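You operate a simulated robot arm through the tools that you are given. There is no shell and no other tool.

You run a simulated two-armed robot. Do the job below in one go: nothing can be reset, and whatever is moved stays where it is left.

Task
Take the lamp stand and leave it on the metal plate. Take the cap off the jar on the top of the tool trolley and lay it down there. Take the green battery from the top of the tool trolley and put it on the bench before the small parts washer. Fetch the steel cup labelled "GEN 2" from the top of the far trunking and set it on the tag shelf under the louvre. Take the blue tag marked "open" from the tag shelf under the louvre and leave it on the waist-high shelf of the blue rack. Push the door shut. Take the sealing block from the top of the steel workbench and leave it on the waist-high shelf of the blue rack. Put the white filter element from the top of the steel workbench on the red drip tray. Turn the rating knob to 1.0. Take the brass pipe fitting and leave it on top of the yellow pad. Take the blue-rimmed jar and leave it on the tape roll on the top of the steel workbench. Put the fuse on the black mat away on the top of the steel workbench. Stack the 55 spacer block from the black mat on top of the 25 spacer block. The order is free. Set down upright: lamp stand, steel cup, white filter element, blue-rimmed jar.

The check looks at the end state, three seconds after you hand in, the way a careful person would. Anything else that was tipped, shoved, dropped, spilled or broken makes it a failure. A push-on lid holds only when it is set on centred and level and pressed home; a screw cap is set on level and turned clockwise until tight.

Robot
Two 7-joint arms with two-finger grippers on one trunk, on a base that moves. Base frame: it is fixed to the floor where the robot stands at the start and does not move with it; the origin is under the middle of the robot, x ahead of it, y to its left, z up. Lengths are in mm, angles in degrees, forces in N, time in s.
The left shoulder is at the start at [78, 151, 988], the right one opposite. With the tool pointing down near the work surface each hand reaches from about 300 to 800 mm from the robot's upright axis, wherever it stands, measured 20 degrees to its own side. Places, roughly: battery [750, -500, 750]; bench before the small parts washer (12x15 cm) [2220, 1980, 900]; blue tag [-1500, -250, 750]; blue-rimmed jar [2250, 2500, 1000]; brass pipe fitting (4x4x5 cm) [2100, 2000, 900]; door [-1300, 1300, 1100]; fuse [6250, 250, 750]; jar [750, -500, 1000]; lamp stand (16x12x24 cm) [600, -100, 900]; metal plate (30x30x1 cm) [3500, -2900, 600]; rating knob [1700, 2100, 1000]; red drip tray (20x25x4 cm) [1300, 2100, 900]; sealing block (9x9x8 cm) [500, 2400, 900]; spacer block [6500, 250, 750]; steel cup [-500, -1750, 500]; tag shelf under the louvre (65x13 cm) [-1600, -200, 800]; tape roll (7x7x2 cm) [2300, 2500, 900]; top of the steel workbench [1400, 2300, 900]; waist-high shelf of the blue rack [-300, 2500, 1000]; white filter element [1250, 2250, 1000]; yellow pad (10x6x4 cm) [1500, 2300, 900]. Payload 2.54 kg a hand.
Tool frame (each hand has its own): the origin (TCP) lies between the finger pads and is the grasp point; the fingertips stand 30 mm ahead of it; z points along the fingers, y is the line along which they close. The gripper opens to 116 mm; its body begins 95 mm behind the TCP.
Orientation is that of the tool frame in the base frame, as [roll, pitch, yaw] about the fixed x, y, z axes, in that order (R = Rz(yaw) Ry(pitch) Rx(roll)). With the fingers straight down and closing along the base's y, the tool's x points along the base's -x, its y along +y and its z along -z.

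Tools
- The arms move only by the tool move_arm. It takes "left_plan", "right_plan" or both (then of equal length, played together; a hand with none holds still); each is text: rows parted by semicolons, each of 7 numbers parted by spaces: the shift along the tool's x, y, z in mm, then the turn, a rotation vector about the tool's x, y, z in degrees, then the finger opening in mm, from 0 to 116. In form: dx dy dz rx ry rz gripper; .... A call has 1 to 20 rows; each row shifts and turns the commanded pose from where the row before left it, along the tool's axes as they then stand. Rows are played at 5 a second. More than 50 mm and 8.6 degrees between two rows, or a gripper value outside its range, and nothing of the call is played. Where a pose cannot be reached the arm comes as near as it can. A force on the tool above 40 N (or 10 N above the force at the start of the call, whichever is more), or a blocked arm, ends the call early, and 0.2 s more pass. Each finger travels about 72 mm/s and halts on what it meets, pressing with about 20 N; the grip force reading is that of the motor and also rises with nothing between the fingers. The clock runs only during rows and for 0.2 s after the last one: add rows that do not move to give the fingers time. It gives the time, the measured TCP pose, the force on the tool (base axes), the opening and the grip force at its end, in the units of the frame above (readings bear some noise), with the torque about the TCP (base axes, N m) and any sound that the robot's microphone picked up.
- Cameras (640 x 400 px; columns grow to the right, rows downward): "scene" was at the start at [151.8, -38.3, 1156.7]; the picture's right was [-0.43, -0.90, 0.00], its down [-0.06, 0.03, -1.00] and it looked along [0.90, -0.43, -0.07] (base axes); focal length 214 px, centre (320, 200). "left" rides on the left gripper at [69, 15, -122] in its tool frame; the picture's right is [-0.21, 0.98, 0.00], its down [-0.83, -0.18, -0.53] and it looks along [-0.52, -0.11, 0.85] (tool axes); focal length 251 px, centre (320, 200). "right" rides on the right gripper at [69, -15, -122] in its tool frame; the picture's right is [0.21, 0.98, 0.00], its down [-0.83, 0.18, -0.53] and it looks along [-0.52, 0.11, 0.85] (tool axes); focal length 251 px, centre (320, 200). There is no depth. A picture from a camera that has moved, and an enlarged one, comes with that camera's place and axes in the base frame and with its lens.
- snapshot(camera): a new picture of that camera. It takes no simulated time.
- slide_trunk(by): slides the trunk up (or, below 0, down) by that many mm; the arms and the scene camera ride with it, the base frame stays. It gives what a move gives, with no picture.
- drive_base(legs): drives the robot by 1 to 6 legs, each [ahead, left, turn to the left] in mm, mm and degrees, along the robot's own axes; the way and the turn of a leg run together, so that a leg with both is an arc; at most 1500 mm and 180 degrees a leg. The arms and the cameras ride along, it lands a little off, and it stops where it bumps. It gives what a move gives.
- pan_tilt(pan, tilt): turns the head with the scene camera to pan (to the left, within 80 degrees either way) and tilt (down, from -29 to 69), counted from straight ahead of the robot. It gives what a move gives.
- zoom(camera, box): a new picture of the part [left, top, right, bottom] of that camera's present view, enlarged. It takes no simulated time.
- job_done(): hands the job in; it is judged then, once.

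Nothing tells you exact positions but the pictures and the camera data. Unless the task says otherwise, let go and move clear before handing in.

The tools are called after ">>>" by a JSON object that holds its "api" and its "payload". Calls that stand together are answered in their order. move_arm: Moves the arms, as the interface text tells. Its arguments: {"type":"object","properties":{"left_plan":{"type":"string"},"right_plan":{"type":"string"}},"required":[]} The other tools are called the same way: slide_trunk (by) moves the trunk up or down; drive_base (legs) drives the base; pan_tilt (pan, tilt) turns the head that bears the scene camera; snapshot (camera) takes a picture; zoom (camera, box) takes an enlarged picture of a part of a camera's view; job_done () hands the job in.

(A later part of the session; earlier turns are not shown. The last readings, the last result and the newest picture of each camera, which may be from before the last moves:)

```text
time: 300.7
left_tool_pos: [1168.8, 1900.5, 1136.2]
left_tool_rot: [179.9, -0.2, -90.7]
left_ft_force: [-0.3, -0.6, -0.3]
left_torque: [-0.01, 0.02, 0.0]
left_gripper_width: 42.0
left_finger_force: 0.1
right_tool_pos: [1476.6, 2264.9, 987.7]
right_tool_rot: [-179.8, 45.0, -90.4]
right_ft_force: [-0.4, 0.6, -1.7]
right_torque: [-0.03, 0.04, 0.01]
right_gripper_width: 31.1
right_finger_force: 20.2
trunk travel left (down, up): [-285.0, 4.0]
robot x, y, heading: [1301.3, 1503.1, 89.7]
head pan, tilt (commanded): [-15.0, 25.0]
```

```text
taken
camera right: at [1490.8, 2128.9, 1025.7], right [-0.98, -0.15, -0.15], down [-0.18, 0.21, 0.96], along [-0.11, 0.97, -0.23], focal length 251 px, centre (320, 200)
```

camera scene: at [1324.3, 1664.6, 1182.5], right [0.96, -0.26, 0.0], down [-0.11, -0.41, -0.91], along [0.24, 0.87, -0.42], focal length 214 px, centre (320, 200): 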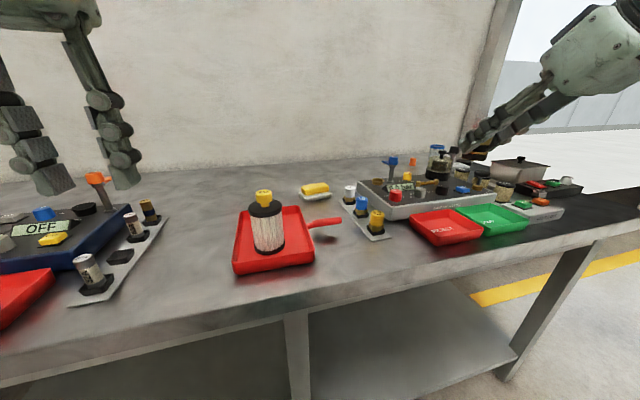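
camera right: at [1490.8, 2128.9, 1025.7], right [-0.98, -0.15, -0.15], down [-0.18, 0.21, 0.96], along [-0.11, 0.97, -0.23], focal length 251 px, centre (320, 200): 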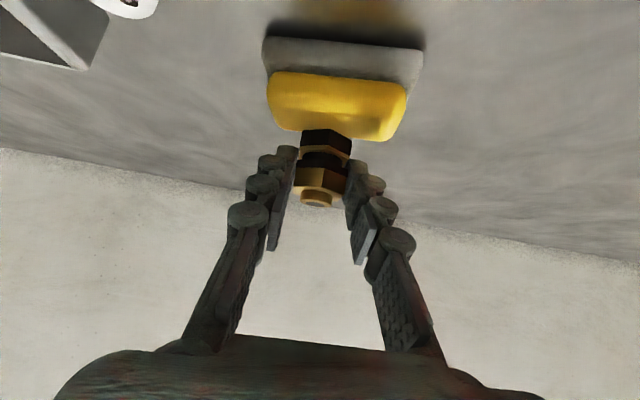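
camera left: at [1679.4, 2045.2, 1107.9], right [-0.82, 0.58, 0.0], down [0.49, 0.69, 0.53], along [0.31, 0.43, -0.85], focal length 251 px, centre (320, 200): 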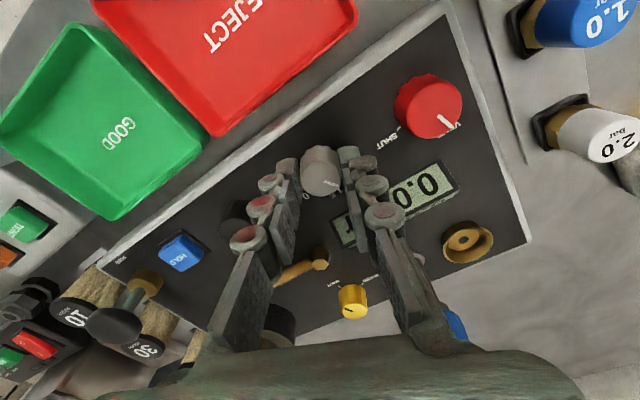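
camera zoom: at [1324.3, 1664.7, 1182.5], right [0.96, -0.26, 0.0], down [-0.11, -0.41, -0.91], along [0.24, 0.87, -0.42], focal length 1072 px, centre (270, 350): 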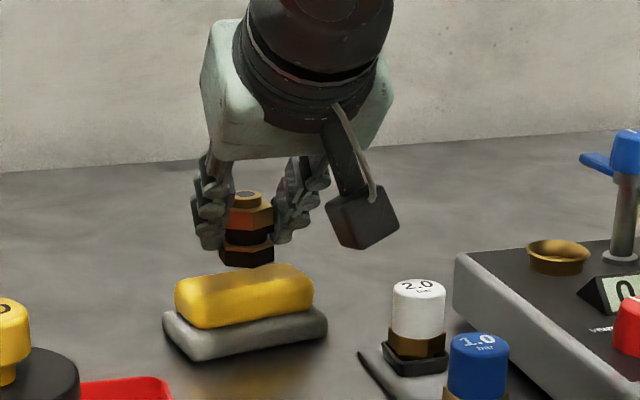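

Centred over the pad. Lowering the last ~14 mm in small steps.

>>> {"api": "move_arm", "payload": {"right_plan": "3.5 0 3.5 0 0 0 22; 2.1 0 2.1 0 0 0 22; 0 0 0 0 0 0 22"}}

>>> {"api": "move_arm", "payload": {"right_plan": "1.4 0 1.4 0 0 0 22; 1.4 0 1.4 0 0 0 22; 0 0 0 0 0 0 22"}}

>>> {"api": "move_arm", "payload": {"right_plan": "1.4 0 1.4 0 0 0 22; 0 0 0 0 0 0 22"}}

>>> {"api": "zoom", "payload": {"camera": "scene", "box": [280, 130, 380, 210]}}

```text
time: 301.5
left_tool_pos: [1169.1, 1900.9, 1134.7]
left_tool_rot: [179.9, -0.3, -90.7]
left_ft_force: [0.1, -0.1, 0.6]
left_torque: [-0.02, 0.0, -0.01]
left_gripper_width: 42.1
left_finger_force: 0.0
right_tool_pos: [1477.2, 2265.6, 979.2]
right_tool_rot: [-179.9, 45.0, -90.3]
right_ft_force: [0.2, 0.1, -0.9]
right_torque: [-0.03, 0.0, 0.01]
right_gripper_width: 31.1
right_finger_force: 20.3
trunk travel left (down, up): [-285.0, 4.0]
robot x, y, heading: [1296.9, 1509.2, 89.6]
head pan, tilt (commanded): [-15.0, 25.0]
```

```text
time: 302.3
left_tool_pos: [1167.4, 1900.7, 1136.4]
left_tool_rot: [179.9, -0.3, -90.7]
left_ft_force: [0.3, -1.0, -0.4]
left_torque: [-0.01, 0.0, -0.01]
left_gripper_width: 42.1
left_finger_force: 0.0
right_tool_pos: [1474.7, 2265.1, 976.6]
right_tool_rot: [-180.0, 45.1, -90.2]
right_ft_force: [0.4, 0.1, 2.4]
right_torque: [0.03, 0.04, 0.01]
right_gripper_width: 31.0
right_finger_force: 20.0
trunk travel left (down, up): [-285.0, 4.0]
robot x, y, heading: [1299.9, 1508.9, 89.7]
head pan, tilt (commanded): [-15.0, 25.0]
```

```text
time: 302.9
left_tool_pos: [1169.3, 1900.3, 1136.3]
left_tool_rot: [179.9, -0.1, -90.7]
left_ft_force: [-0.2, 0.4, 0.0]
left_torque: [-0.03, 0.03, 0.05]
left_gripper_width: 41.9
left_finger_force: 0.1
right_tool_pos: [1474.1, 2264.7, 976.1]
right_tool_rot: [180.0, 45.3, -90.3]
right_ft_force: [1.5, 0.8, 8.5]
right_torque: [0.16, 0.01, -0.04]
right_gripper_width: 31.2
right_finger_force: 19.6
trunk travel left (down, up): [-285.0, 4.0]
robot x, y, heading: [1297.4, 1507.7, 89.6]
head pan, tilt (commanded): [-15.0, 25.0]
```

```text
5.00 times, centred on (330, 170) of scene
camera zoom: at [1324.2, 1663.7, 1182.8], right [0.96, -0.26, 0.0], down [-0.11, -0.41, -0.91], along [0.24, 0.87, -0.42], focal length 1072 px, centre (270, 350)
```

zoom: 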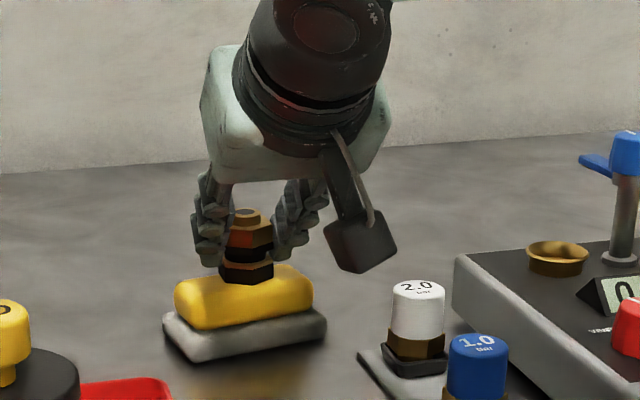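

Contact made, fitting sits on the pad. Releasing and backing off along the tool axis.

>>> {"api": "move_arm", "payload": {"right_plan": "0 0 0 0 0 0 33; 0 0 0 0 0 0 38; 0 0 0 0 0 0 46; 0 0 0 0 0 0 50; 0 0 0 0 0 0 50; 0 0 -20 0 0 0 50; 0 0 -40 0 0 0 50; 0 0 -45 0 0 0 50; 0 0 -45 0 0 0 50; 0 0 -45 0 0 0 50; 0 0 0 0 0 0 50"}}

>>> {"api": "zoom", "payload": {"camera": "scene", "box": [260, 110, 420, 210]}}

>>> {"api": "snapshot", "payload": {"camera": "right"}}

```text
time: 305.3
left_tool_pos: [1168.7, 1901.5, 1135.7]
left_tool_rot: [179.9, -0.2, -90.7]
left_ft_force: [-0.4, -0.5, -0.7]
left_torque: [-0.03, 0.0, 0.02]
left_gripper_width: 41.8
left_finger_force: 0.2
right_tool_pos: [1475.7, 2126.3, 1111.7]
right_tool_rot: [-179.8, 45.1, -90.4]
right_ft_force: [-0.7, 0.5, 1.2]
right_torque: [-0.01, 0.0, -0.03]
right_gripper_width: 49.9
right_finger_force: 0.0
trunk travel left (down, up): [-285.0, 4.0]
robot x, y, heading: [1300.1, 1507.7, 89.6]
head pan, tilt (commanded): [-15.0, 25.0]
```

```text
4.00 times, centred on (340, 160) of scene
camera zoom: at [1324.3, 1665.0, 1182.4], right [0.96, -0.26, 0.0], down [-0.11, -0.41, -0.91], along [0.24, 0.87, -0.42], focal length 858 px, centre (240, 360)
```

zoom: 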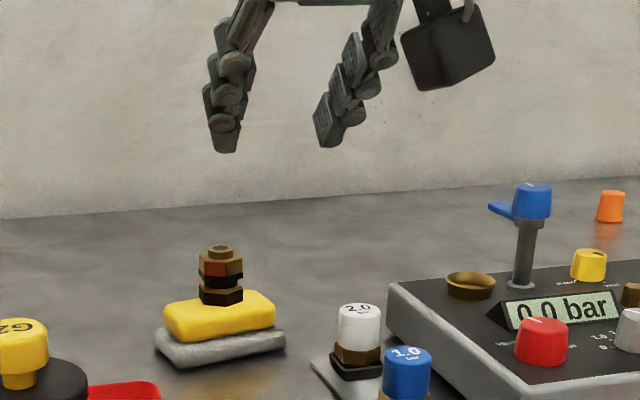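

```text
taken
camera right: at [1490.4, 1990.6, 1150.1], right [-0.98, -0.15, -0.15], down [-0.18, 0.21, 0.96], along [-0.11, 0.97, -0.23], focal length 251 px, centre (320, 200)
```

right: 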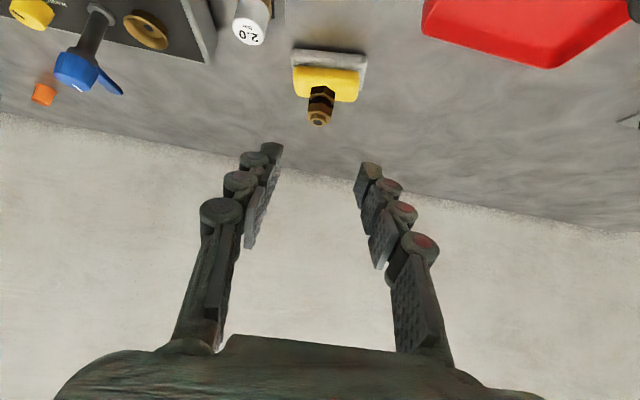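

The fitting stands on the yellow pad. Next is the blue-rimmed jar at the bench's far right back corner; I'll tuck the hands and drive around to the bench's right end.

>>> {"api": "move_arm", "payload": {"right_plan": "30 0 -35 0 0 0 50; 30 0 -35 0 0 0 50; 30 0 -35 0 7.5 0 50; 20 0 -25 0 7.5 0 50; 20 0 -10 0 7.5 0 50; 20 0 0 0 7.5 0 50; 0 0 0 0 7.5 0 50; 0 0 0 0 7.5 0 50; 0 0 0 0 0 0 50"}}

>>> {"api": "drive_base", "payload": {"legs": [[-250, 0, 0], [0, -1000, 0]]}}

>>> {"api": "pan_tilt", "payload": {"pan": -40, "tilt": 15}}

>>> {"api": "snapshot", "payload": {"camera": "scene"}}

>>> {"api": "pan_tilt", "payload": {"pan": 0, "tilt": 20}}

>>> {"api": "snapshot", "payload": {"camera": "scene"}}

```text
time: 307.3
left_tool_pos: [1167.8, 1900.4, 1135.7]
left_tool_rot: [179.9, -0.1, -90.6]
left_ft_force: [-0.8, 0.7, -0.2]
left_torque: [0.0, 0.01, 0.0]
left_gripper_width: 41.9
left_finger_force: 0.0
right_tool_pos: [1472.3, 1916.8, 1121.7]
right_tool_rot: [180.0, -0.1, -90.3]
right_ft_force: [0.1, 1.0, -0.1]
right_torque: [-0.01, -0.02, 0.01]
right_gripper_width: 49.8
right_finger_force: 0.2
trunk travel left (down, up): [-285.0, 4.0]
robot x, y, heading: [1300.2, 1502.3, 89.7]
head pan, tilt (commanded): [-15.0, 25.0]
```

```text
time: 318.6
left_tool_pos: [2166.8, 1642.5, 1135.9]
left_tool_rot: [179.9, -0.3, -91.3]
left_ft_force: [-0.7, 0.6, -0.6]
left_torque: [0.0, 0.01, 0.02]
left_gripper_width: 41.9
left_finger_force: 0.1
right_tool_pos: [2473.3, 1654.4, 1121.7]
right_tool_rot: [-180.0, 0.0, -90.9]
right_ft_force: [0.2, 0.5, -1.3]
right_torque: [0.03, 0.01, -0.05]
right_gripper_width: 50.2
right_finger_force: 0.0
trunk travel left (down, up): [-285.0, 4.0]
robot x, y, heading: [2296.3, 1248.3, 89.4]
head pan, tilt (commanded): [-15.0, 25.0]
```

```text
time: 319.5
left_tool_pos: [2167.2, 1641.4, 1136.7]
left_tool_rot: [179.9, -0.1, -91.2]
left_ft_force: [0.4, -0.4, -0.2]
left_torque: [-0.04, -0.01, -0.01]
left_gripper_width: 42.1
left_finger_force: 0.2
right_tool_pos: [2473.4, 1655.1, 1121.5]
right_tool_rot: [-179.8, 0.1, -90.7]
right_ft_force: [0.0, 0.0, 0.2]
right_torque: [-0.01, 0.02, -0.01]
right_gripper_width: 49.8
right_finger_force: 0.0
trunk travel left (down, up): [-285.0, 4.0]
robot x, y, heading: [2295.0, 1246.3, 89.2]
head pan, tilt (commanded): [-40.0, 15.0]
```

```text
taken
camera scene: at [2357.8, 1386.6, 1198.7], right [0.76, -0.65, 0.0], down [-0.17, -0.2, -0.97], along [0.63, 0.73, -0.26], focal length 214 px, centre (320, 200)
```

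scene: 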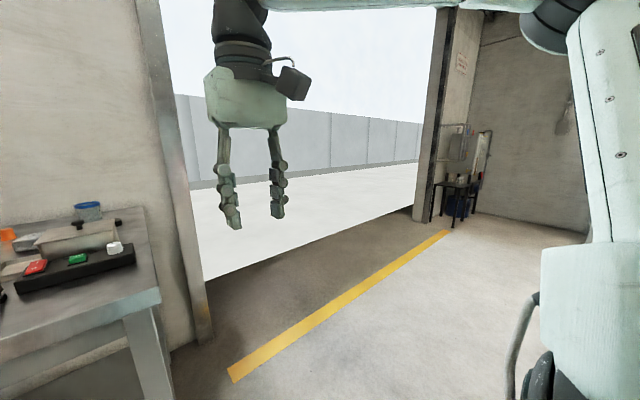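

```text
time: 320.6
left_tool_pos: [2167.4, 1642.6, 1137.2]
left_tool_rot: [179.9, -0.2, -91.2]
left_ft_force: [0.0, 0.4, 0.3]
left_torque: [0.02, 0.0, -0.01]
left_gripper_width: 42.0
left_finger_force: 0.1
right_tool_pos: [2473.7, 1655.4, 1121.0]
right_tool_rot: [179.9, 0.0, -90.9]
right_ft_force: [-0.1, -0.7, 0.2]
right_torque: [0.0, -0.04, 0.0]
right_gripper_width: 49.8
right_finger_force: 0.0
trunk travel left (down, up): [-285.0, 4.0]
robot x, y, heading: [2298.1, 1248.2, 89.3]
head pan, tilt (commanded): [0.0, 20.0]
```

```text
taken
camera scene: at [2298.2, 1408.9, 1190.6], right [1.0, -0.01, 0.0], down [0.0, -0.34, -0.94], along [0.01, 0.94, -0.34], focal length 214 px, centre (320, 200)
```

scene: 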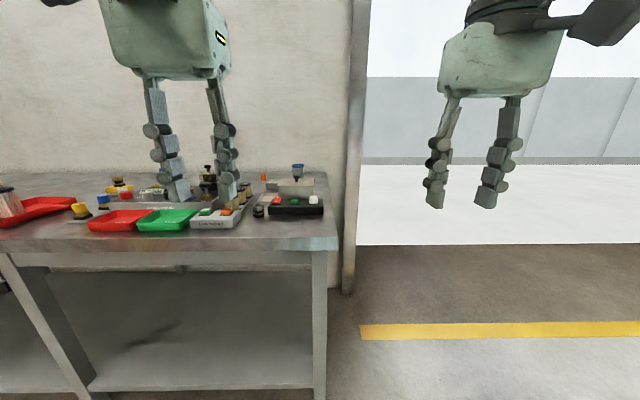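

The floor right of the bench is clear. Driving around to face the bench's right end.

>>> {"api": "drive_base", "payload": {"legs": [[0, -620, 0.7], [950, 0, 0], [0, 0, 90]]}}

>>> {"api": "pan_tilt", "payload": {"pan": -20, "tilt": 25}}

>>> {"api": "snapshot", "payload": {"camera": "scene"}}

>>> {"api": "zoom", "payload": {"camera": "scene", "box": [240, 90, 480, 240]}}

```text
time: 335.7
left_tool_pos: [2522.5, 2057.3, 1136.6]
left_tool_rot: [180.0, -0.2, 2.5]
left_ft_force: [-0.2, 1.1, 0.3]
left_torque: [0.02, 0.02, 0.04]
left_gripper_width: 42.0
left_finger_force: 0.1
right_tool_pos: [2489.9, 2362.1, 1121.0]
right_tool_rot: [-179.9, 0.0, 3.0]
right_ft_force: [0.3, 0.4, -0.4]
right_torque: [-0.02, 0.0, 0.01]
right_gripper_width: 50.2
right_finger_force: 0.0
trunk travel left (down, up): [-285.0, 4.0]
robot x, y, heading: [2907.6, 2213.6, -176.9]
head pan, tilt (commanded): [0.0, 20.0]
```

```text
time: 336.5
left_tool_pos: [2522.4, 2057.8, 1135.6]
left_tool_rot: [179.9, -0.2, 2.6]
left_ft_force: [0.0, 0.2, 0.3]
left_torque: [0.0, 0.06, 0.03]
left_gripper_width: 42.0
left_finger_force: 0.1
right_tool_pos: [2489.9, 2361.4, 1120.7]
right_tool_rot: [-179.9, 0.1, 3.0]
right_ft_force: [-0.3, 0.6, 1.0]
right_torque: [0.0, 0.0, 0.0]
right_gripper_width: 50.1
right_finger_force: 0.1
trunk travel left (down, up): [-285.0, 4.0]
robot x, y, heading: [2906.6, 2212.4, -177.1]
head pan, tilt (commanded): [-20.0, 25.0]
```

```text
taken
camera scene: at [2753.3, 2234.4, 1182.5], right [0.29, 0.96, 0.0], down [0.4, -0.12, -0.91], along [-0.87, 0.26, -0.42], focal length 214 px, centre (320, 200)
```

scene: 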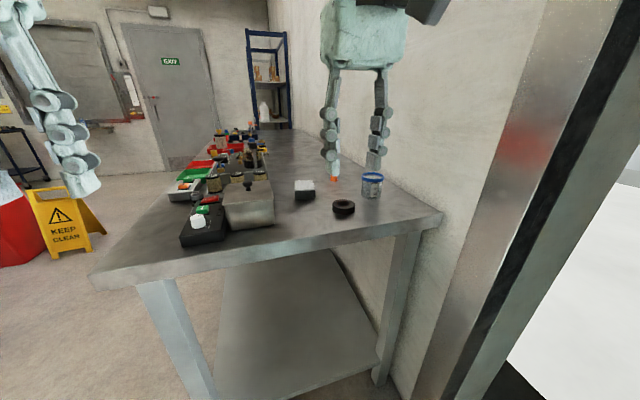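

```text
2.67 times, centred on (360, 165) of scene
camera zoom: at [2753.3, 2234.4, 1182.5], right [0.29, 0.96, 0.0], down [0.4, -0.12, -0.91], along [-0.87, 0.26, -0.42], focal length 572 px, centre (213, 293)
```

zoom: 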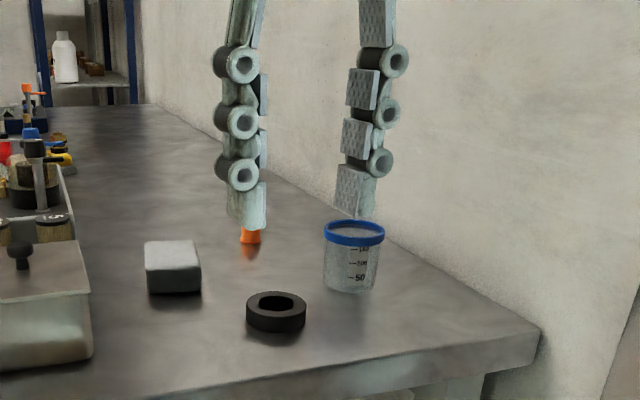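

The jar (about [2183, 2582], z 898–966) and black tape roll (about [2249, 2456]) are visible with room to the wall. I'll move 80 mm closer and straighten the heading.

>>> {"api": "drive_base", "payload": {"legs": [[80, 0, -3]]}}

>>> {"api": "move_arm", "payload": {"right_plan": "-15 -10 -10 0 0 0 60; -20 -25 0 0 0 0 80; -20 -25 0 0 0 0 100; -20 -25 0 0 0 0 110; -20 -25 0 0 0 0 110; 0 0 0 0 0 0 110"}}

>>> {"api": "snapshot", "payload": {"camera": "right"}}

>>> {"api": "snapshot", "payload": {"camera": "scene"}}

```text
time: 337.6
left_tool_pos: [2434.5, 2075.2, 1135.9]
left_tool_rot: [179.9, -0.3, -0.3]
left_ft_force: [-0.7, -0.6, -0.1]
left_torque: [0.05, -0.04, 0.01]
left_gripper_width: 42.1
left_finger_force: 0.1
right_tool_pos: [2417.2, 2381.1, 1121.1]
right_tool_rot: [-179.9, 0.1, 0.1]
right_ft_force: [-0.1, -0.5, -0.8]
right_torque: [0.0, -0.06, 0.01]
right_gripper_width: 49.8
right_finger_force: 0.0
trunk travel left (down, up): [-285.0, 4.0]
robot x, y, heading: [2826.5, 2204.1, -179.8]
head pan, tilt (commanded): [-20.0, 25.0]
```

```text
time: 339.0
left_tool_pos: [2435.8, 2076.0, 1136.4]
left_tool_rot: [179.8, -0.2, -0.4]
left_ft_force: [-0.9, 0.1, -0.1]
left_torque: [0.02, 0.0, 0.0]
left_gripper_width: 42.2
left_finger_force: 0.1
right_tool_pos: [2322.5, 2492.5, 1132.3]
right_tool_rot: [-179.9, 0.0, 0.1]
right_ft_force: [-0.2, 0.3, -0.2]
right_torque: [0.02, 0.02, 0.0]
right_gripper_width: 109.8
right_finger_force: 0.0
trunk travel left (down, up): [-285.0, 4.0]
robot x, y, heading: [2829.0, 2212.0, -179.9]
head pan, tilt (commanded): [-20.0, 25.0]
```

```text
taken
camera right: at [2393.3, 2505.8, 1255.0], right [0.22, -0.98, 0.0], down [-0.83, -0.18, 0.53], along [-0.52, -0.11, -0.85], focal length 251 px, centre (320, 200)
```

right: 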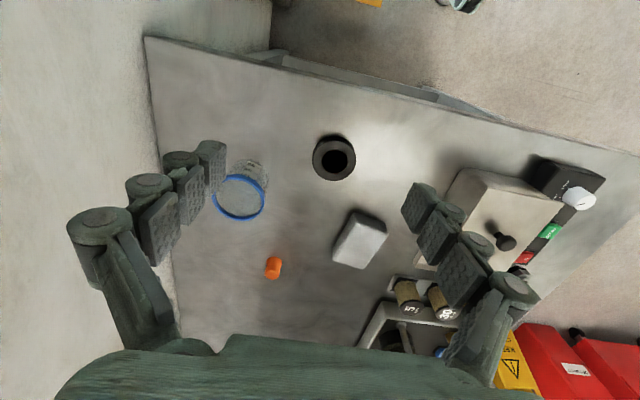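

```text
taken
camera scene: at [2675.5, 2240.1, 1182.6], right [0.34, 0.94, 0.0], down [0.4, -0.14, -0.91], along [-0.85, 0.31, -0.42], focal length 214 px, centre (320, 200)
```

scene: 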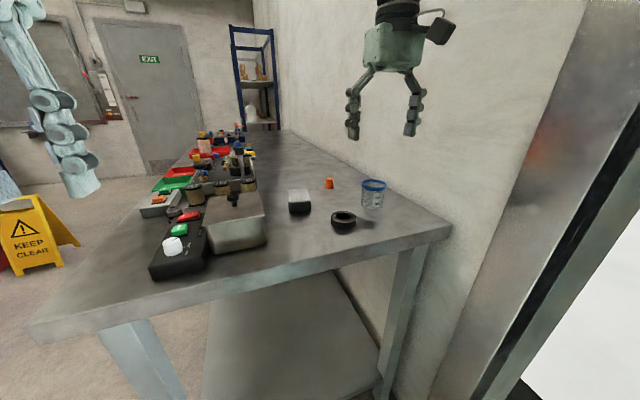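

Refined: jar centre about [2192, 2577], tape roll about [2257, 2457]. Moving above the jar.

>>> {"api": "move_arm", "payload": {"right_plan": "-26.1 -16.9 16 0 0 0 114; -26.1 -16.9 16 0 0 0 114; -26.1 -16.9 16 0 0 0 114; -26.1 -16.9 16 0 0 0 114; -26.1 -16.9 16 0 0 0 114; 0 0 0 0 0 0 114"}}

>>> {"api": "snapshot", "payload": {"camera": "right"}}

>>> {"api": "zoom", "payload": {"camera": "scene", "box": [260, 110, 460, 250]}}

```text
time: 340.4
left_tool_pos: [2436.2, 2076.5, 1135.6]
left_tool_rot: [179.9, -0.2, -0.4]
left_ft_force: [0.6, -0.4, -0.6]
left_torque: [-0.03, -0.01, -0.03]
left_gripper_width: 42.4
left_finger_force: 0.0
right_tool_pos: [2192.4, 2574.7, 1052.0]
right_tool_rot: [-179.9, 0.1, 0.1]
right_ft_force: [0.2, 0.4, 0.7]
right_torque: [-0.04, -0.03, -0.01]
right_gripper_width: 114.1
right_finger_force: 0.0
trunk travel left (down, up): [-285.0, 4.0]
robot x, y, heading: [2830.7, 2210.7, -180.0]
head pan, tilt (commanded): [-20.0, 25.0]
```

```text
taken
camera right: at [2262.8, 2590.5, 1175.5], right [0.22, -0.98, 0.0], down [-0.82, -0.18, 0.53], along [-0.52, -0.11, -0.85], focal length 251 px, centre (320, 200)
```

right: 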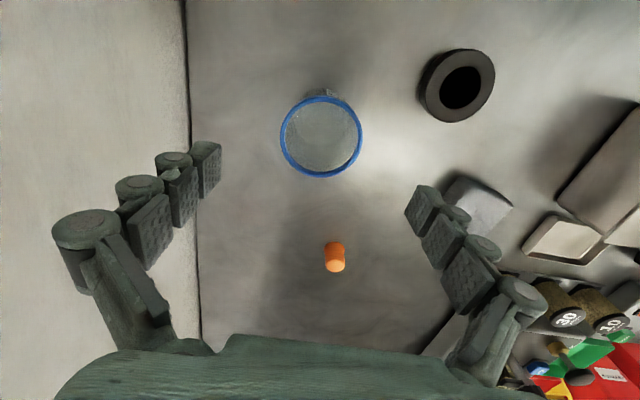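

```text
2.86 times, centred on (360, 180) of scene
camera zoom: at [2675.6, 2240.2, 1182.6], right [0.34, 0.94, 0.0], down [0.4, -0.14, -0.91], along [-0.85, 0.31, -0.42], focal length 613 px, centre (206, 257)
```

zoom: 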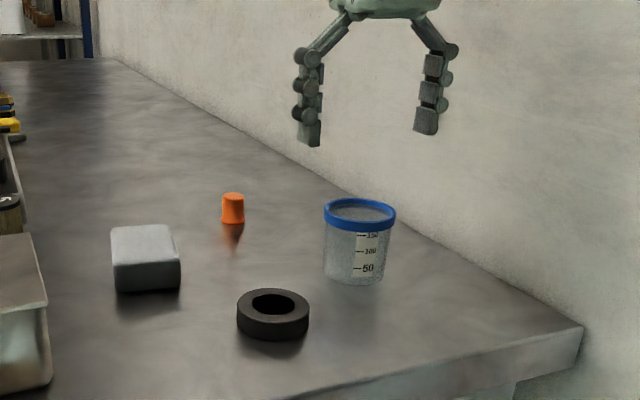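

Both positions confirmed (jar [2196, 2576], tape [2256, 2457]). Descending and gripping the jar.

>>> {"api": "move_arm", "payload": {"right_plan": "1.8 -0.7 35 0 0 0 114; 1.8 -0.6 35 0 0 0 114; 0 0 33 0 0 0 114; 0 0 0 0 0 0 114; 0 0 0 0 0 0 90; 0 0 0 0 0 0 66; 0 0 0 0 0 0 66; 0 0 0 0 0 0 66; 0 0 0 0 0 0 66"}}

>>> {"api": "snapshot", "payload": {"camera": "right"}}

>>> {"api": "zoom", "payload": {"camera": "scene", "box": [320, 130, 440, 230]}}

```text
time: 342.4
left_tool_pos: [2434.9, 2076.0, 1136.3]
left_tool_rot: [180.0, -0.3, -0.3]
left_ft_force: [0.5, 0.0, 0.2]
left_torque: [-0.01, 0.03, 0.0]
left_gripper_width: 41.8
left_finger_force: 0.1
right_tool_pos: [2196.6, 2576.5, 951.4]
right_tool_rot: [-179.9, 0.0, 0.0]
right_ft_force: [-0.7, -0.6, -0.3]
right_torque: [0.01, 0.01, -0.02]
right_gripper_width: 66.0
right_finger_force: 0.1
trunk travel left (down, up): [-285.0, 4.0]
robot x, y, heading: [2830.0, 2205.6, -179.9]
head pan, tilt (commanded): [-20.0, 25.0]
```

```text
taken
camera right: at [2266.1, 2590.5, 1073.7], right [0.22, -0.98, 0.0], down [-0.83, -0.18, 0.53], along [-0.52, -0.11, -0.85], focal length 251 px, centre (320, 200)
```

right: 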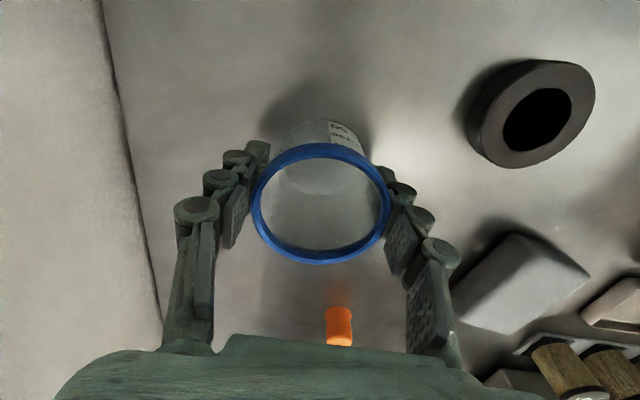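

```text
4.00 times, centred on (380, 180) of scene
camera zoom: at [2675.3, 2240.3, 1182.5], right [0.34, 0.94, 0.0], down [0.4, -0.14, -0.91], along [-0.85, 0.31, -0.42], focal length 858 px, centre (80, 280)
```

zoom: 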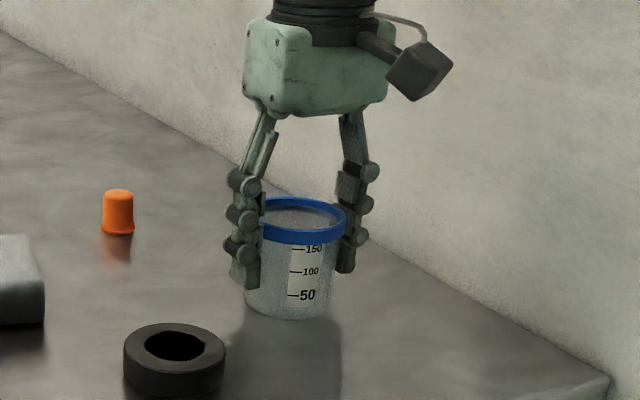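

The fingers reached 66 mm without contact; closing further.

>>> {"api": "move_arm", "payload": {"right_plan": "0 0 0 0 0 0 60; 0 0 0 0 0 0 50; 0 0 0 0 0 0 50; 0 0 0 0 0 0 50"}}

>>> {"api": "zoom", "payload": {"camera": "scene", "box": [320, 130, 440, 230]}}

```text
time: 343.4
left_tool_pos: [2435.1, 2074.9, 1136.1]
left_tool_rot: [179.9, -0.2, -0.3]
left_ft_force: [-0.1, -0.3, -0.2]
left_torque: [-0.01, 0.03, 0.02]
left_gripper_width: 41.9
left_finger_force: 0.1
right_tool_pos: [2196.3, 2575.8, 950.8]
right_tool_rot: [-179.8, 0.0, 0.1]
right_ft_force: [-0.4, -1.3, 1.5]
right_torque: [0.03, 0.05, 0.02]
right_gripper_width: 62.9
right_finger_force: 20.0
trunk travel left (down, up): [-285.0, 4.0]
robot x, y, heading: [2827.1, 2211.4, -179.8]
head pan, tilt (commanded): [-20.0, 25.0]
```

```text
4.00 times, centred on (380, 180) of scene
camera zoom: at [2675.3, 2240.2, 1182.5], right [0.34, 0.94, 0.0], down [0.4, -0.14, -0.91], along [-0.85, 0.31, -0.42], focal length 858 px, centre (80, 280)
```

zoom: 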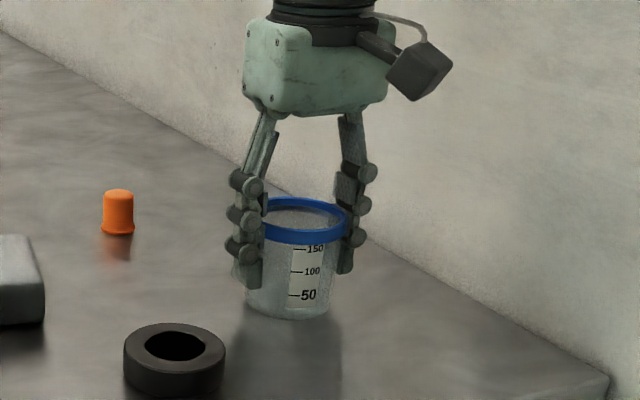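

Gripped at 63 mm. Lifting and moving above the tape roll.

>>> {"api": "move_arm", "payload": {"right_plan": "0 0 -8 0 0 0 50; 0 0 -20 0 0 0 50; 0 0 -30 0 0 0 50; 15 29.6 0 0 0 0 50; 15 29.6 0 0 0 0 50; 15 29.6 0 0 0 0 50; 15 29.6 0 0 0 0 50; 0 0 0 0 0 0 50"}}

>>> {"api": "snapshot", "payload": {"camera": "right"}}

>>> {"api": "zoom", "payload": {"camera": "scene", "box": [280, 130, 420, 250]}}

```text
time: 345.2
left_tool_pos: [2435.7, 2074.9, 1136.4]
left_tool_rot: [179.9, -0.1, -0.3]
left_ft_force: [-0.4, -0.6, 0.1]
left_torque: [-0.03, -0.03, -0.01]
left_gripper_width: 42.0
left_finger_force: 0.1
right_tool_pos: [2254.3, 2458.8, 1004.5]
right_tool_rot: [-180.0, 0.0, 0.0]
right_ft_force: [0.5, -0.4, -0.7]
right_torque: [0.02, 0.03, 0.01]
right_gripper_width: 62.9
right_finger_force: 20.0
trunk travel left (down, up): [-285.0, 4.0]
robot x, y, heading: [2825.6, 2211.0, -179.8]
head pan, tilt (commanded): [-20.0, 25.0]
```

```text
taken
camera right: at [2323.9, 2473.0, 1127.2], right [0.22, -0.98, 0.0], down [-0.83, -0.18, 0.53], along [-0.52, -0.11, -0.85], focal length 251 px, centre (320, 200)
```

right: 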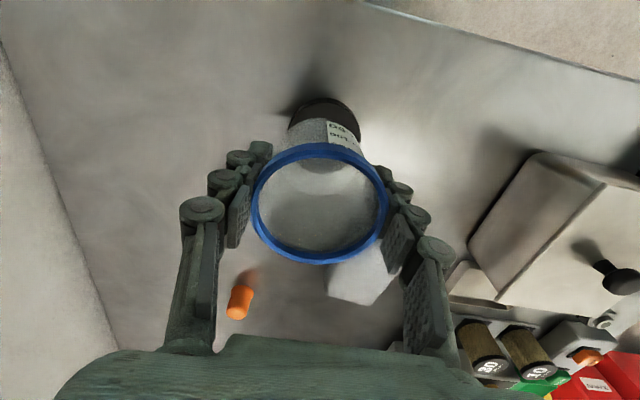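

```text
3.33 times, centred on (350, 190) of scene
camera zoom: at [2675.1, 2240.5, 1182.5], right [0.34, 0.94, 0.0], down [0.4, -0.14, -0.91], along [-0.85, 0.31, -0.42], focal length 715 px, centre (220, 233)
```

zoom: 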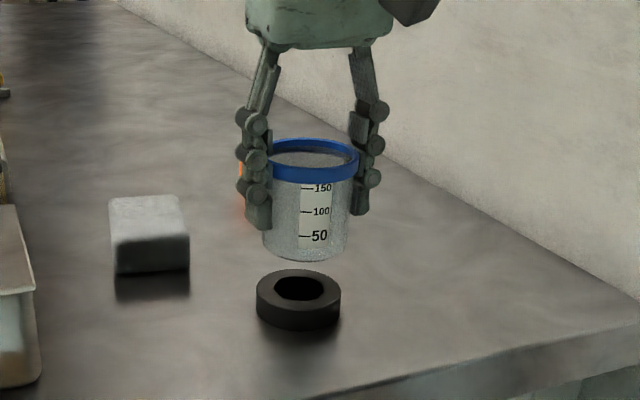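

Aligned over the tape roll within a couple of millimetres. Lowering gently.

>>> {"api": "move_arm", "payload": {"right_plan": "0.5 1 12 0 0 0 50; 0 0 10 0 0 0 50; 0 0 5 0 0 0 50; 0 0 0 0 0 0 50"}}

>>> {"api": "move_arm", "payload": {"right_plan": "0 0 2 0 0 0 50; 0 0 2 0 0 0 50; 0 0 0 0 0 0 50"}}

>>> {"api": "move_arm", "payload": {"right_plan": "0 0 2 0 0 0 50; 0 0 0 0 0 0 50"}}

>>> {"api": "zoom", "payload": {"camera": "scene", "box": [280, 130, 420, 250]}}

```text
time: 346.2
left_tool_pos: [2434.6, 2075.0, 1136.5]
left_tool_rot: [179.8, -0.2, -0.2]
left_ft_force: [-0.5, -0.7, 0.5]
left_torque: [-0.01, 0.01, 0.02]
left_gripper_width: 42.1
left_finger_force: 0.1
right_tool_pos: [2256.0, 2457.2, 979.5]
right_tool_rot: [-179.9, 0.1, 0.1]
right_ft_force: [0.0, -0.3, -0.4]
right_torque: [0.01, -0.02, 0.01]
right_gripper_width: 62.7
right_finger_force: 20.2
trunk travel left (down, up): [-285.0, 4.0]
robot x, y, heading: [2830.7, 2209.6, -179.9]
head pan, tilt (commanded): [-20.0, 25.0]
```

```text
time: 347.0
left_tool_pos: [2435.5, 2076.0, 1137.0]
left_tool_rot: [179.9, -0.3, -0.3]
left_ft_force: [-0.2, -0.1, 0.2]
left_torque: [-0.02, -0.01, 0.03]
left_gripper_width: 41.9
left_finger_force: 0.0
right_tool_pos: [2255.6, 2456.9, 975.1]
right_tool_rot: [-179.8, 0.0, 0.2]
right_ft_force: [-0.1, -0.2, -1.3]
right_torque: [-0.01, 0.0, 0.0]
right_gripper_width: 62.4
right_finger_force: 20.0
trunk travel left (down, up): [-285.0, 4.0]
robot x, y, heading: [2829.4, 2205.4, -179.7]
head pan, tilt (commanded): [-20.0, 25.0]
```

```text
time: 347.6
left_tool_pos: [2435.9, 2074.8, 1135.7]
left_tool_rot: [179.9, -0.2, -0.4]
left_ft_force: [-0.4, -0.2, 0.7]
left_torque: [-0.01, -0.04, 0.02]
left_gripper_width: 42.1
left_finger_force: 0.1
right_tool_pos: [2255.8, 2458.5, 972.8]
right_tool_rot: [-179.9, 0.0, 0.0]
right_ft_force: [0.1, -0.3, -0.8]
right_torque: [0.03, 0.0, 0.0]
right_gripper_width: 62.6
right_finger_force: 19.9
trunk travel left (down, up): [-285.0, 4.0]
robot x, y, heading: [2827.7, 2209.9, -180.1]
head pan, tilt (commanded): [-20.0, 25.0]
```

```text
3.33 times, centred on (350, 190) of scene
camera zoom: at [2675.2, 2240.3, 1182.5], right [0.34, 0.94, 0.0], down [0.4, -0.14, -0.91], along [-0.85, 0.31, -0.42], focal length 715 px, centre (220, 233)
```

zoom: 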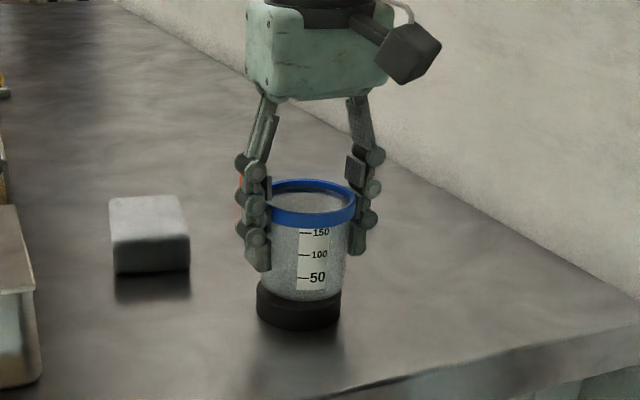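

Let me check the centring again from the hand camera before seating it.

>>> {"api": "snapshot", "payload": {"camera": "right"}}

>>> {"api": "zoom", "payload": {"camera": "right", "box": [240, 70, 400, 190]}}

>>> {"api": "zoom", "payload": {"camera": "scene", "box": [320, 180, 380, 240]}}

```text
taken
camera right: at [2325.8, 2472.1, 1096.1], right [0.22, -0.98, 0.0], down [-0.83, -0.18, 0.53], along [-0.52, -0.11, -0.85], focal length 251 px, centre (320, 200)
```

right: 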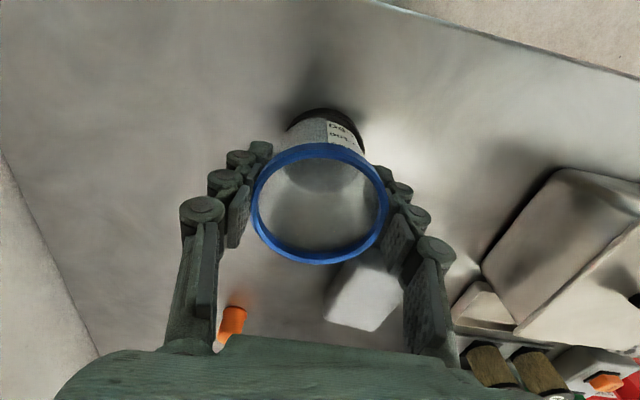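

```text
3.33 times, centred on (320, 130) of right
camera zoom: at [2325.8, 2472.1, 1096.1], right [0.22, -0.98, 0.0], down [-0.83, -0.18, 0.53], along [-0.52, -0.11, -0.85], focal length 838 px, centre (320, 433)
```

zoom: 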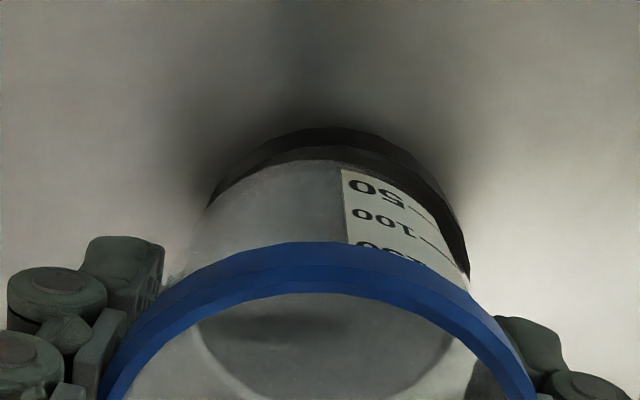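

```text
6.67 times, centred on (350, 210) of scene
camera zoom: at [2675.2, 2240.3, 1182.5], right [0.34, 0.94, 0.0], down [0.4, -0.14, -0.91], along [-0.85, 0.31, -0.42], focal length 1430 px, centre (120, 133)
```

zoom: 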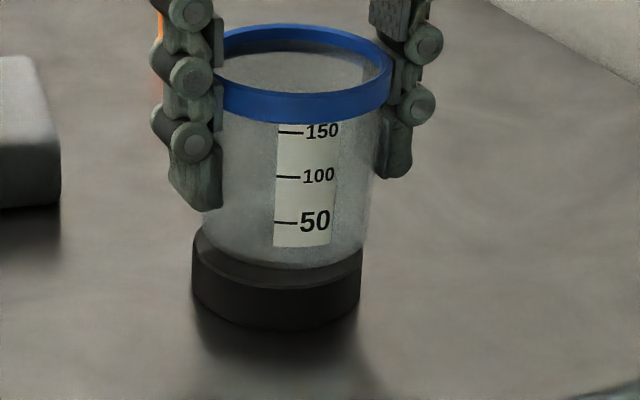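

The jar is a few millimetres off toward −x/+y; shifting it 5 mm each way, then seating.

>>> {"api": "move_arm", "payload": {"right_plan": "5 4.5 0 0 0 0 50; 0 0 0 0 0 0 50"}}

>>> {"api": "zoom", "payload": {"camera": "right", "box": [240, 70, 400, 190]}}

>>> {"api": "zoom", "payload": {"camera": "scene", "box": [320, 180, 380, 240]}}

```text
time: 348.2
left_tool_pos: [2435.1, 2074.8, 1135.6]
left_tool_rot: [179.9, -0.3, -0.3]
left_ft_force: [-0.1, 0.8, -0.1]
left_torque: [0.01, -0.02, -0.02]
left_gripper_width: 42.2
left_finger_force: 0.0
right_tool_pos: [2261.4, 2452.7, 973.1]
right_tool_rot: [-180.0, 0.0, 0.0]
right_ft_force: [0.1, 0.2, -0.4]
right_torque: [0.0, 0.0, 0.0]
right_gripper_width: 62.7
right_finger_force: 20.0
trunk travel left (down, up): [-285.0, 4.0]
robot x, y, heading: [2829.7, 2206.7, -179.6]
head pan, tilt (commanded): [-20.0, 25.0]
```

```text
3.33 times, centred on (320, 130) of right
camera zoom: at [2330.6, 2467.3, 1095.8], right [0.22, -0.98, 0.0], down [-0.83, -0.18, 0.53], along [-0.52, -0.11, -0.85], focal length 838 px, centre (320, 433)
```

zoom: 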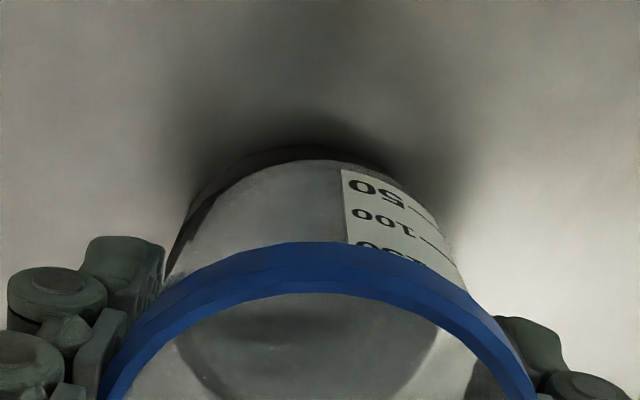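

```text
6.67 times, centred on (350, 210) of scene
camera zoom: at [2675.2, 2240.3, 1182.5], right [0.34, 0.94, 0.0], down [0.4, -0.14, -0.91], along [-0.85, 0.31, -0.42], focal length 1430 px, centre (120, 133)
```

zoom: 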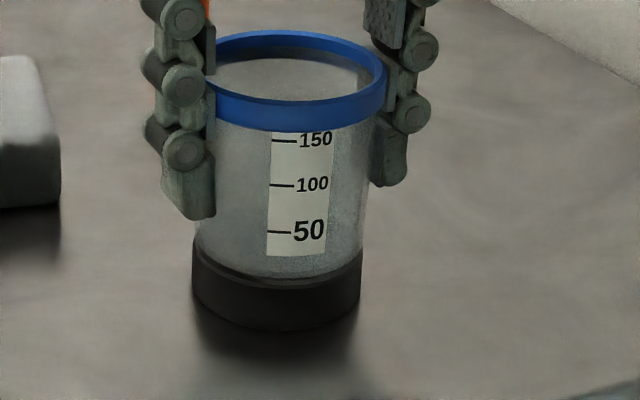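

Now well centred. Lowering to contact.

>>> {"api": "move_arm", "payload": {"right_plan": "-1 -1.5 2 0 0 0 50; 0 0 0 0 0 0 50"}}

>>> {"api": "move_arm", "payload": {"right_plan": "0 0 2 0 0 0 50; 0 0 0 0 0 0 50"}}

>>> {"api": "move_arm", "payload": {"right_plan": "0 0 1.5 0 0 0 50; 0 0 0 0 0 0 50"}}

```text
time: 348.8
left_tool_pos: [2434.9, 2074.7, 1135.6]
left_tool_rot: [179.9, -0.2, -0.3]
left_ft_force: [-0.1, -0.2, 0.2]
left_torque: [0.02, -0.03, -0.02]
left_gripper_width: 41.9
left_finger_force: 0.0
right_tool_pos: [2261.7, 2454.6, 970.2]
right_tool_rot: [-179.8, 0.0, 0.0]
right_ft_force: [0.1, 0.9, 0.0]
right_torque: [-0.02, -0.02, -0.01]
right_gripper_width: 62.9
right_finger_force: 20.2
trunk travel left (down, up): [-285.0, 4.0]
robot x, y, heading: [2830.7, 2206.6, -180.2]
head pan, tilt (commanded): [-20.0, 25.0]
```

```text
time: 349.4
left_tool_pos: [2436.6, 2075.5, 1135.9]
left_tool_rot: [180.0, -0.1, -0.3]
left_ft_force: [-0.3, 0.4, 0.3]
left_torque: [0.02, -0.01, 0.01]
left_gripper_width: 42.1
left_finger_force: 0.1
right_tool_pos: [2259.6, 2454.7, 969.6]
right_tool_rot: [180.0, 0.1, 0.1]
right_ft_force: [0.5, 0.0, 4.9]
right_torque: [0.07, 0.01, -0.01]
right_gripper_width: 62.9
right_finger_force: 19.9
trunk travel left (down, up): [-285.0, 4.0]
robot x, y, heading: [2823.6, 2207.2, -179.9]
head pan, tilt (commanded): [-20.0, 25.0]
```

```text
time: 350.0
left_tool_pos: [2435.8, 2076.3, 1137.0]
left_tool_rot: [-180.0, -0.1, -0.3]
left_ft_force: [-0.1, 0.0, 0.0]
left_torque: [0.0, 0.03, -0.01]
left_gripper_width: 41.9
left_finger_force: 0.1
right_tool_pos: [2260.5, 2454.7, 968.9]
right_tool_rot: [-179.9, 0.3, 0.0]
right_ft_force: [-2.0, 1.9, 13.9]
right_torque: [0.1, 0.04, -0.05]
right_gripper_width: 62.6
right_finger_force: 20.0
trunk travel left (down, up): [-285.0, 4.0]
robot x, y, heading: [2831.1, 2207.4, -179.7]
head pan, tilt (commanded): [-20.0, 25.0]
```

Contact at 14 N. Releasing and lifting clear.

>>> {"api": "move_arm", "payload": {"right_plan": "0 0 -1.5 0 0 0 62; 0 0 0 0 0 0 68; 0 0 0 0 0 0 76; 0 0 0 0 0 0 90; 0 0 0 0 0 0 90; 0 0 -15 0 0 0 90; 0 0 -35 0 0 0 90; 0 0 -45 0 0 0 90; 0 0 -45 0 0 0 90; 0 0 0 0 0 0 90"}}

>>> {"api": "zoom", "payload": {"camera": "scene", "box": [280, 130, 420, 250]}}

>>> {"api": "snapshot", "payload": {"camera": "right"}}

```text
time: 352.2
left_tool_pos: [2435.0, 2075.0, 1135.9]
left_tool_rot: [179.9, -0.3, -0.3]
left_ft_force: [0.5, -0.6, 0.1]
left_torque: [-0.02, 0.01, 0.03]
left_gripper_width: 41.8
left_finger_force: 0.1
right_tool_pos: [2259.8, 2453.7, 1108.4]
right_tool_rot: [-179.8, 0.0, 0.1]
right_ft_force: [0.2, 0.2, -0.4]
right_torque: [-0.01, -0.01, 0.0]
right_gripper_width: 90.1
right_finger_force: 0.0
trunk travel left (down, up): [-285.0, 4.0]
robot x, y, heading: [2831.2, 2207.4, -179.9]
head pan, tilt (commanded): [-20.0, 25.0]
```

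```text
3.33 times, centred on (350, 190) of scene
camera zoom: at [2675.2, 2240.3, 1182.5], right [0.34, 0.94, 0.0], down [0.4, -0.14, -0.91], along [-0.85, 0.31, -0.42], focal length 715 px, centre (220, 233)
```

zoom: 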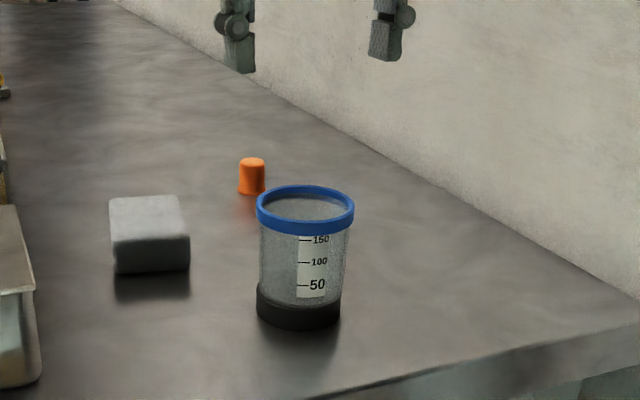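

```text
taken
camera right: at [2329.8, 2468.6, 1231.7], right [0.22, -0.98, 0.0], down [-0.83, -0.18, 0.53], along [-0.52, -0.11, -0.85], focal length 251 px, centre (320, 200)
```

right: 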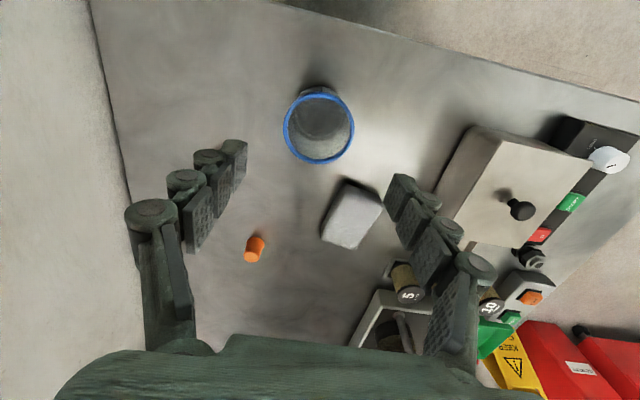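

The jar is standing on the tape roll. Now to the tool trolley's front; backing off and checking the floor on the way.

>>> {"api": "drive_base", "payload": {"legs": [[-200, 0, 0]]}}

>>> {"api": "pan_tilt", "payload": {"pan": 60, "tilt": 15}}

>>> {"api": "snapshot", "payload": {"camera": "scene"}}

>>> {"api": "pan_tilt", "payload": {"pan": 20, "tilt": 15}}

>>> {"api": "snapshot", "payload": {"camera": "scene"}}

```text
time: 353.8
left_tool_pos: [2633.8, 2074.5, 1136.5]
left_tool_rot: [180.0, -0.2, -0.2]
left_ft_force: [-0.1, 0.0, -1.1]
left_torque: [-0.01, 0.05, 0.01]
left_gripper_width: 42.1
left_finger_force: 0.0
right_tool_pos: [2458.5, 2453.8, 1107.4]
right_tool_rot: [-180.0, 0.2, 0.3]
right_ft_force: [0.3, 0.5, 1.0]
right_torque: [0.04, 0.01, -0.01]
right_gripper_width: 90.1
right_finger_force: 0.1
trunk travel left (down, up): [-285.0, 4.0]
robot x, y, heading: [3027.8, 2206.8, -179.5]
head pan, tilt (commanded): [-20.0, 25.0]
```

```text
time: 355.3
left_tool_pos: [2633.4, 2074.5, 1136.5]
left_tool_rot: [179.9, -0.1, -0.2]
left_ft_force: [0.1, -0.1, 0.0]
left_torque: [0.02, 0.02, -0.01]
left_gripper_width: 42.0
left_finger_force: 0.1
right_tool_pos: [2458.0, 2453.6, 1108.4]
right_tool_rot: [-180.0, 0.0, 0.2]
right_ft_force: [1.4, 0.0, 0.2]
right_torque: [0.01, -0.01, 0.01]
right_gripper_width: 90.1
right_finger_force: 0.1
trunk travel left (down, up): [-285.0, 4.0]
robot x, y, heading: [3026.9, 2208.6, -179.7]
head pan, tilt (commanded): [60.0, 15.0]
```

```text
taken
camera scene: at [2913.1, 2128.3, 1198.7], right [-0.87, 0.5, 0.0], down [0.13, 0.22, -0.97], along [-0.48, -0.84, -0.26], focal length 214 px, centre (320, 200)
```

scene: 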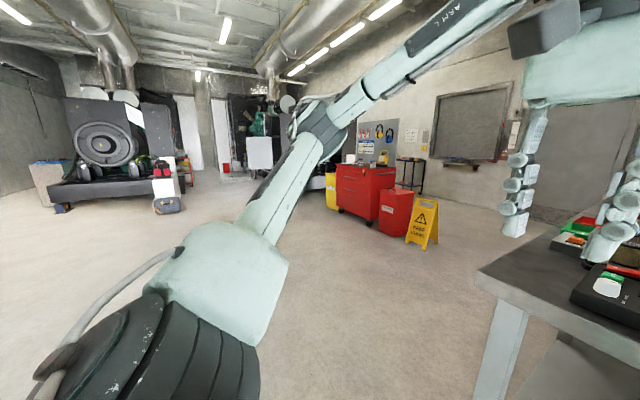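

```text
time: 356.4
left_tool_pos: [2634.1, 2075.1, 1135.5]
left_tool_rot: [179.9, -0.1, -0.2]
left_ft_force: [-0.6, 0.0, -1.2]
left_torque: [0.0, -0.04, 0.05]
left_gripper_width: 41.6
left_finger_force: 0.1
right_tool_pos: [2457.5, 2454.5, 1108.6]
right_tool_rot: [-180.0, 0.0, 0.2]
right_ft_force: [-1.0, -0.2, 0.1]
right_torque: [-0.03, 0.02, 0.01]
right_gripper_width: 89.9
right_finger_force: 0.1
trunk travel left (down, up): [-285.0, 4.0]
robot x, y, heading: [3025.3, 2209.9, -179.7]
head pan, tilt (commanded): [20.0, 15.0]
```

```text
taken
camera scene: at [2872.0, 2177.0, 1198.8], right [-0.35, 0.94, 0.0], down [0.24, 0.09, -0.97], along [-0.91, -0.33, -0.26], focal length 214 px, centre (320, 200)
```

scene: 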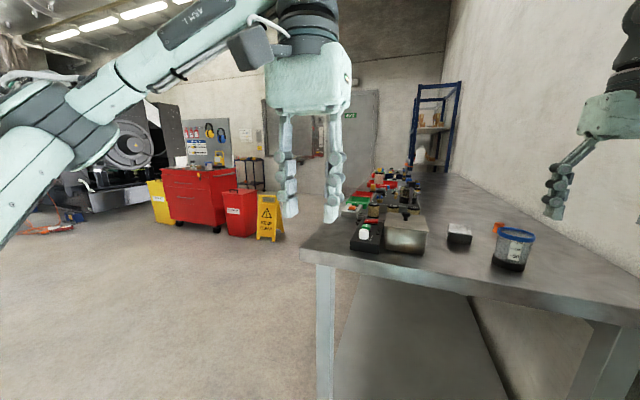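

The floor is clear. Driving to stand in front of the tool trolley.

>>> {"api": "drive_base", "payload": {"legs": [[0, 1325, 0], [600, 1325, 0], [500, 0, 0]]}}

>>> {"api": "pan_tilt", "payload": {"pan": 0, "tilt": 15}}

>>> {"api": "snapshot", "payload": {"camera": "scene"}}

>>> {"api": "zoom", "payload": {"camera": "scene", "box": [220, 120, 420, 260]}}

```text
time: 384.4
left_tool_pos: [1533.4, -596.3, 1136.1]
left_tool_rot: [179.8, -0.3, 0.8]
left_ft_force: [0.7, 0.4, -0.1]
left_torque: [0.02, -0.02, -0.01]
left_gripper_width: 42.1
left_finger_force: 0.1
right_tool_pos: [1350.8, -220.4, 1107.8]
right_tool_rot: [-180.0, -0.1, 1.1]
right_ft_force: [-0.1, -0.1, -0.3]
right_torque: [0.03, 0.0, 0.0]
right_gripper_width: 90.1
right_finger_force: 0.0
trunk travel left (down, up): [-285.0, 4.0]
robot x, y, heading: [1925.9, -453.1, -178.6]
head pan, tilt (commanded): [20.0, 15.0]
```

```text
time: 385.2
left_tool_pos: [1533.7, -595.5, 1136.9]
left_tool_rot: [179.9, -0.3, 0.9]
left_ft_force: [-0.4, 0.0, -0.2]
left_torque: [0.03, 0.0, 0.01]
left_gripper_width: 41.9
left_finger_force: 0.1
right_tool_pos: [1351.6, -220.7, 1108.1]
right_tool_rot: [179.9, 0.0, 1.2]
right_ft_force: [0.4, 0.1, 0.9]
right_torque: [0.02, 0.01, 0.0]
right_gripper_width: 90.0
right_finger_force: 0.1
trunk travel left (down, up): [-285.0, 4.0]
robot x, y, heading: [1924.2, -455.0, -178.5]
head pan, tilt (commanded): [0.0, 15.0]
```

```text
taken
camera scene: at [1763.6, -457.9, 1198.8], right [-0.02, 1.0, 0.0], down [0.26, 0.01, -0.97], along [-0.97, -0.02, -0.26], focal length 214 px, centre (320, 200)
```

scene: 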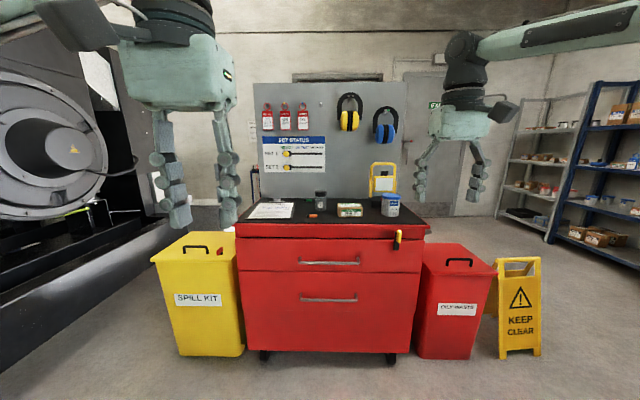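

```text
2.86 times, centred on (320, 190) of scene
camera zoom: at [1763.6, -457.9, 1198.8], right [-0.02, 1.0, 0.0], down [0.26, 0.01, -0.97], along [-0.97, -0.02, -0.26], focal length 613 px, centre (320, 229)
```

zoom: 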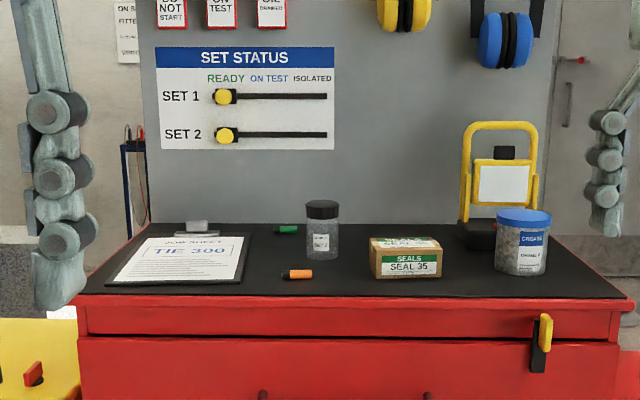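

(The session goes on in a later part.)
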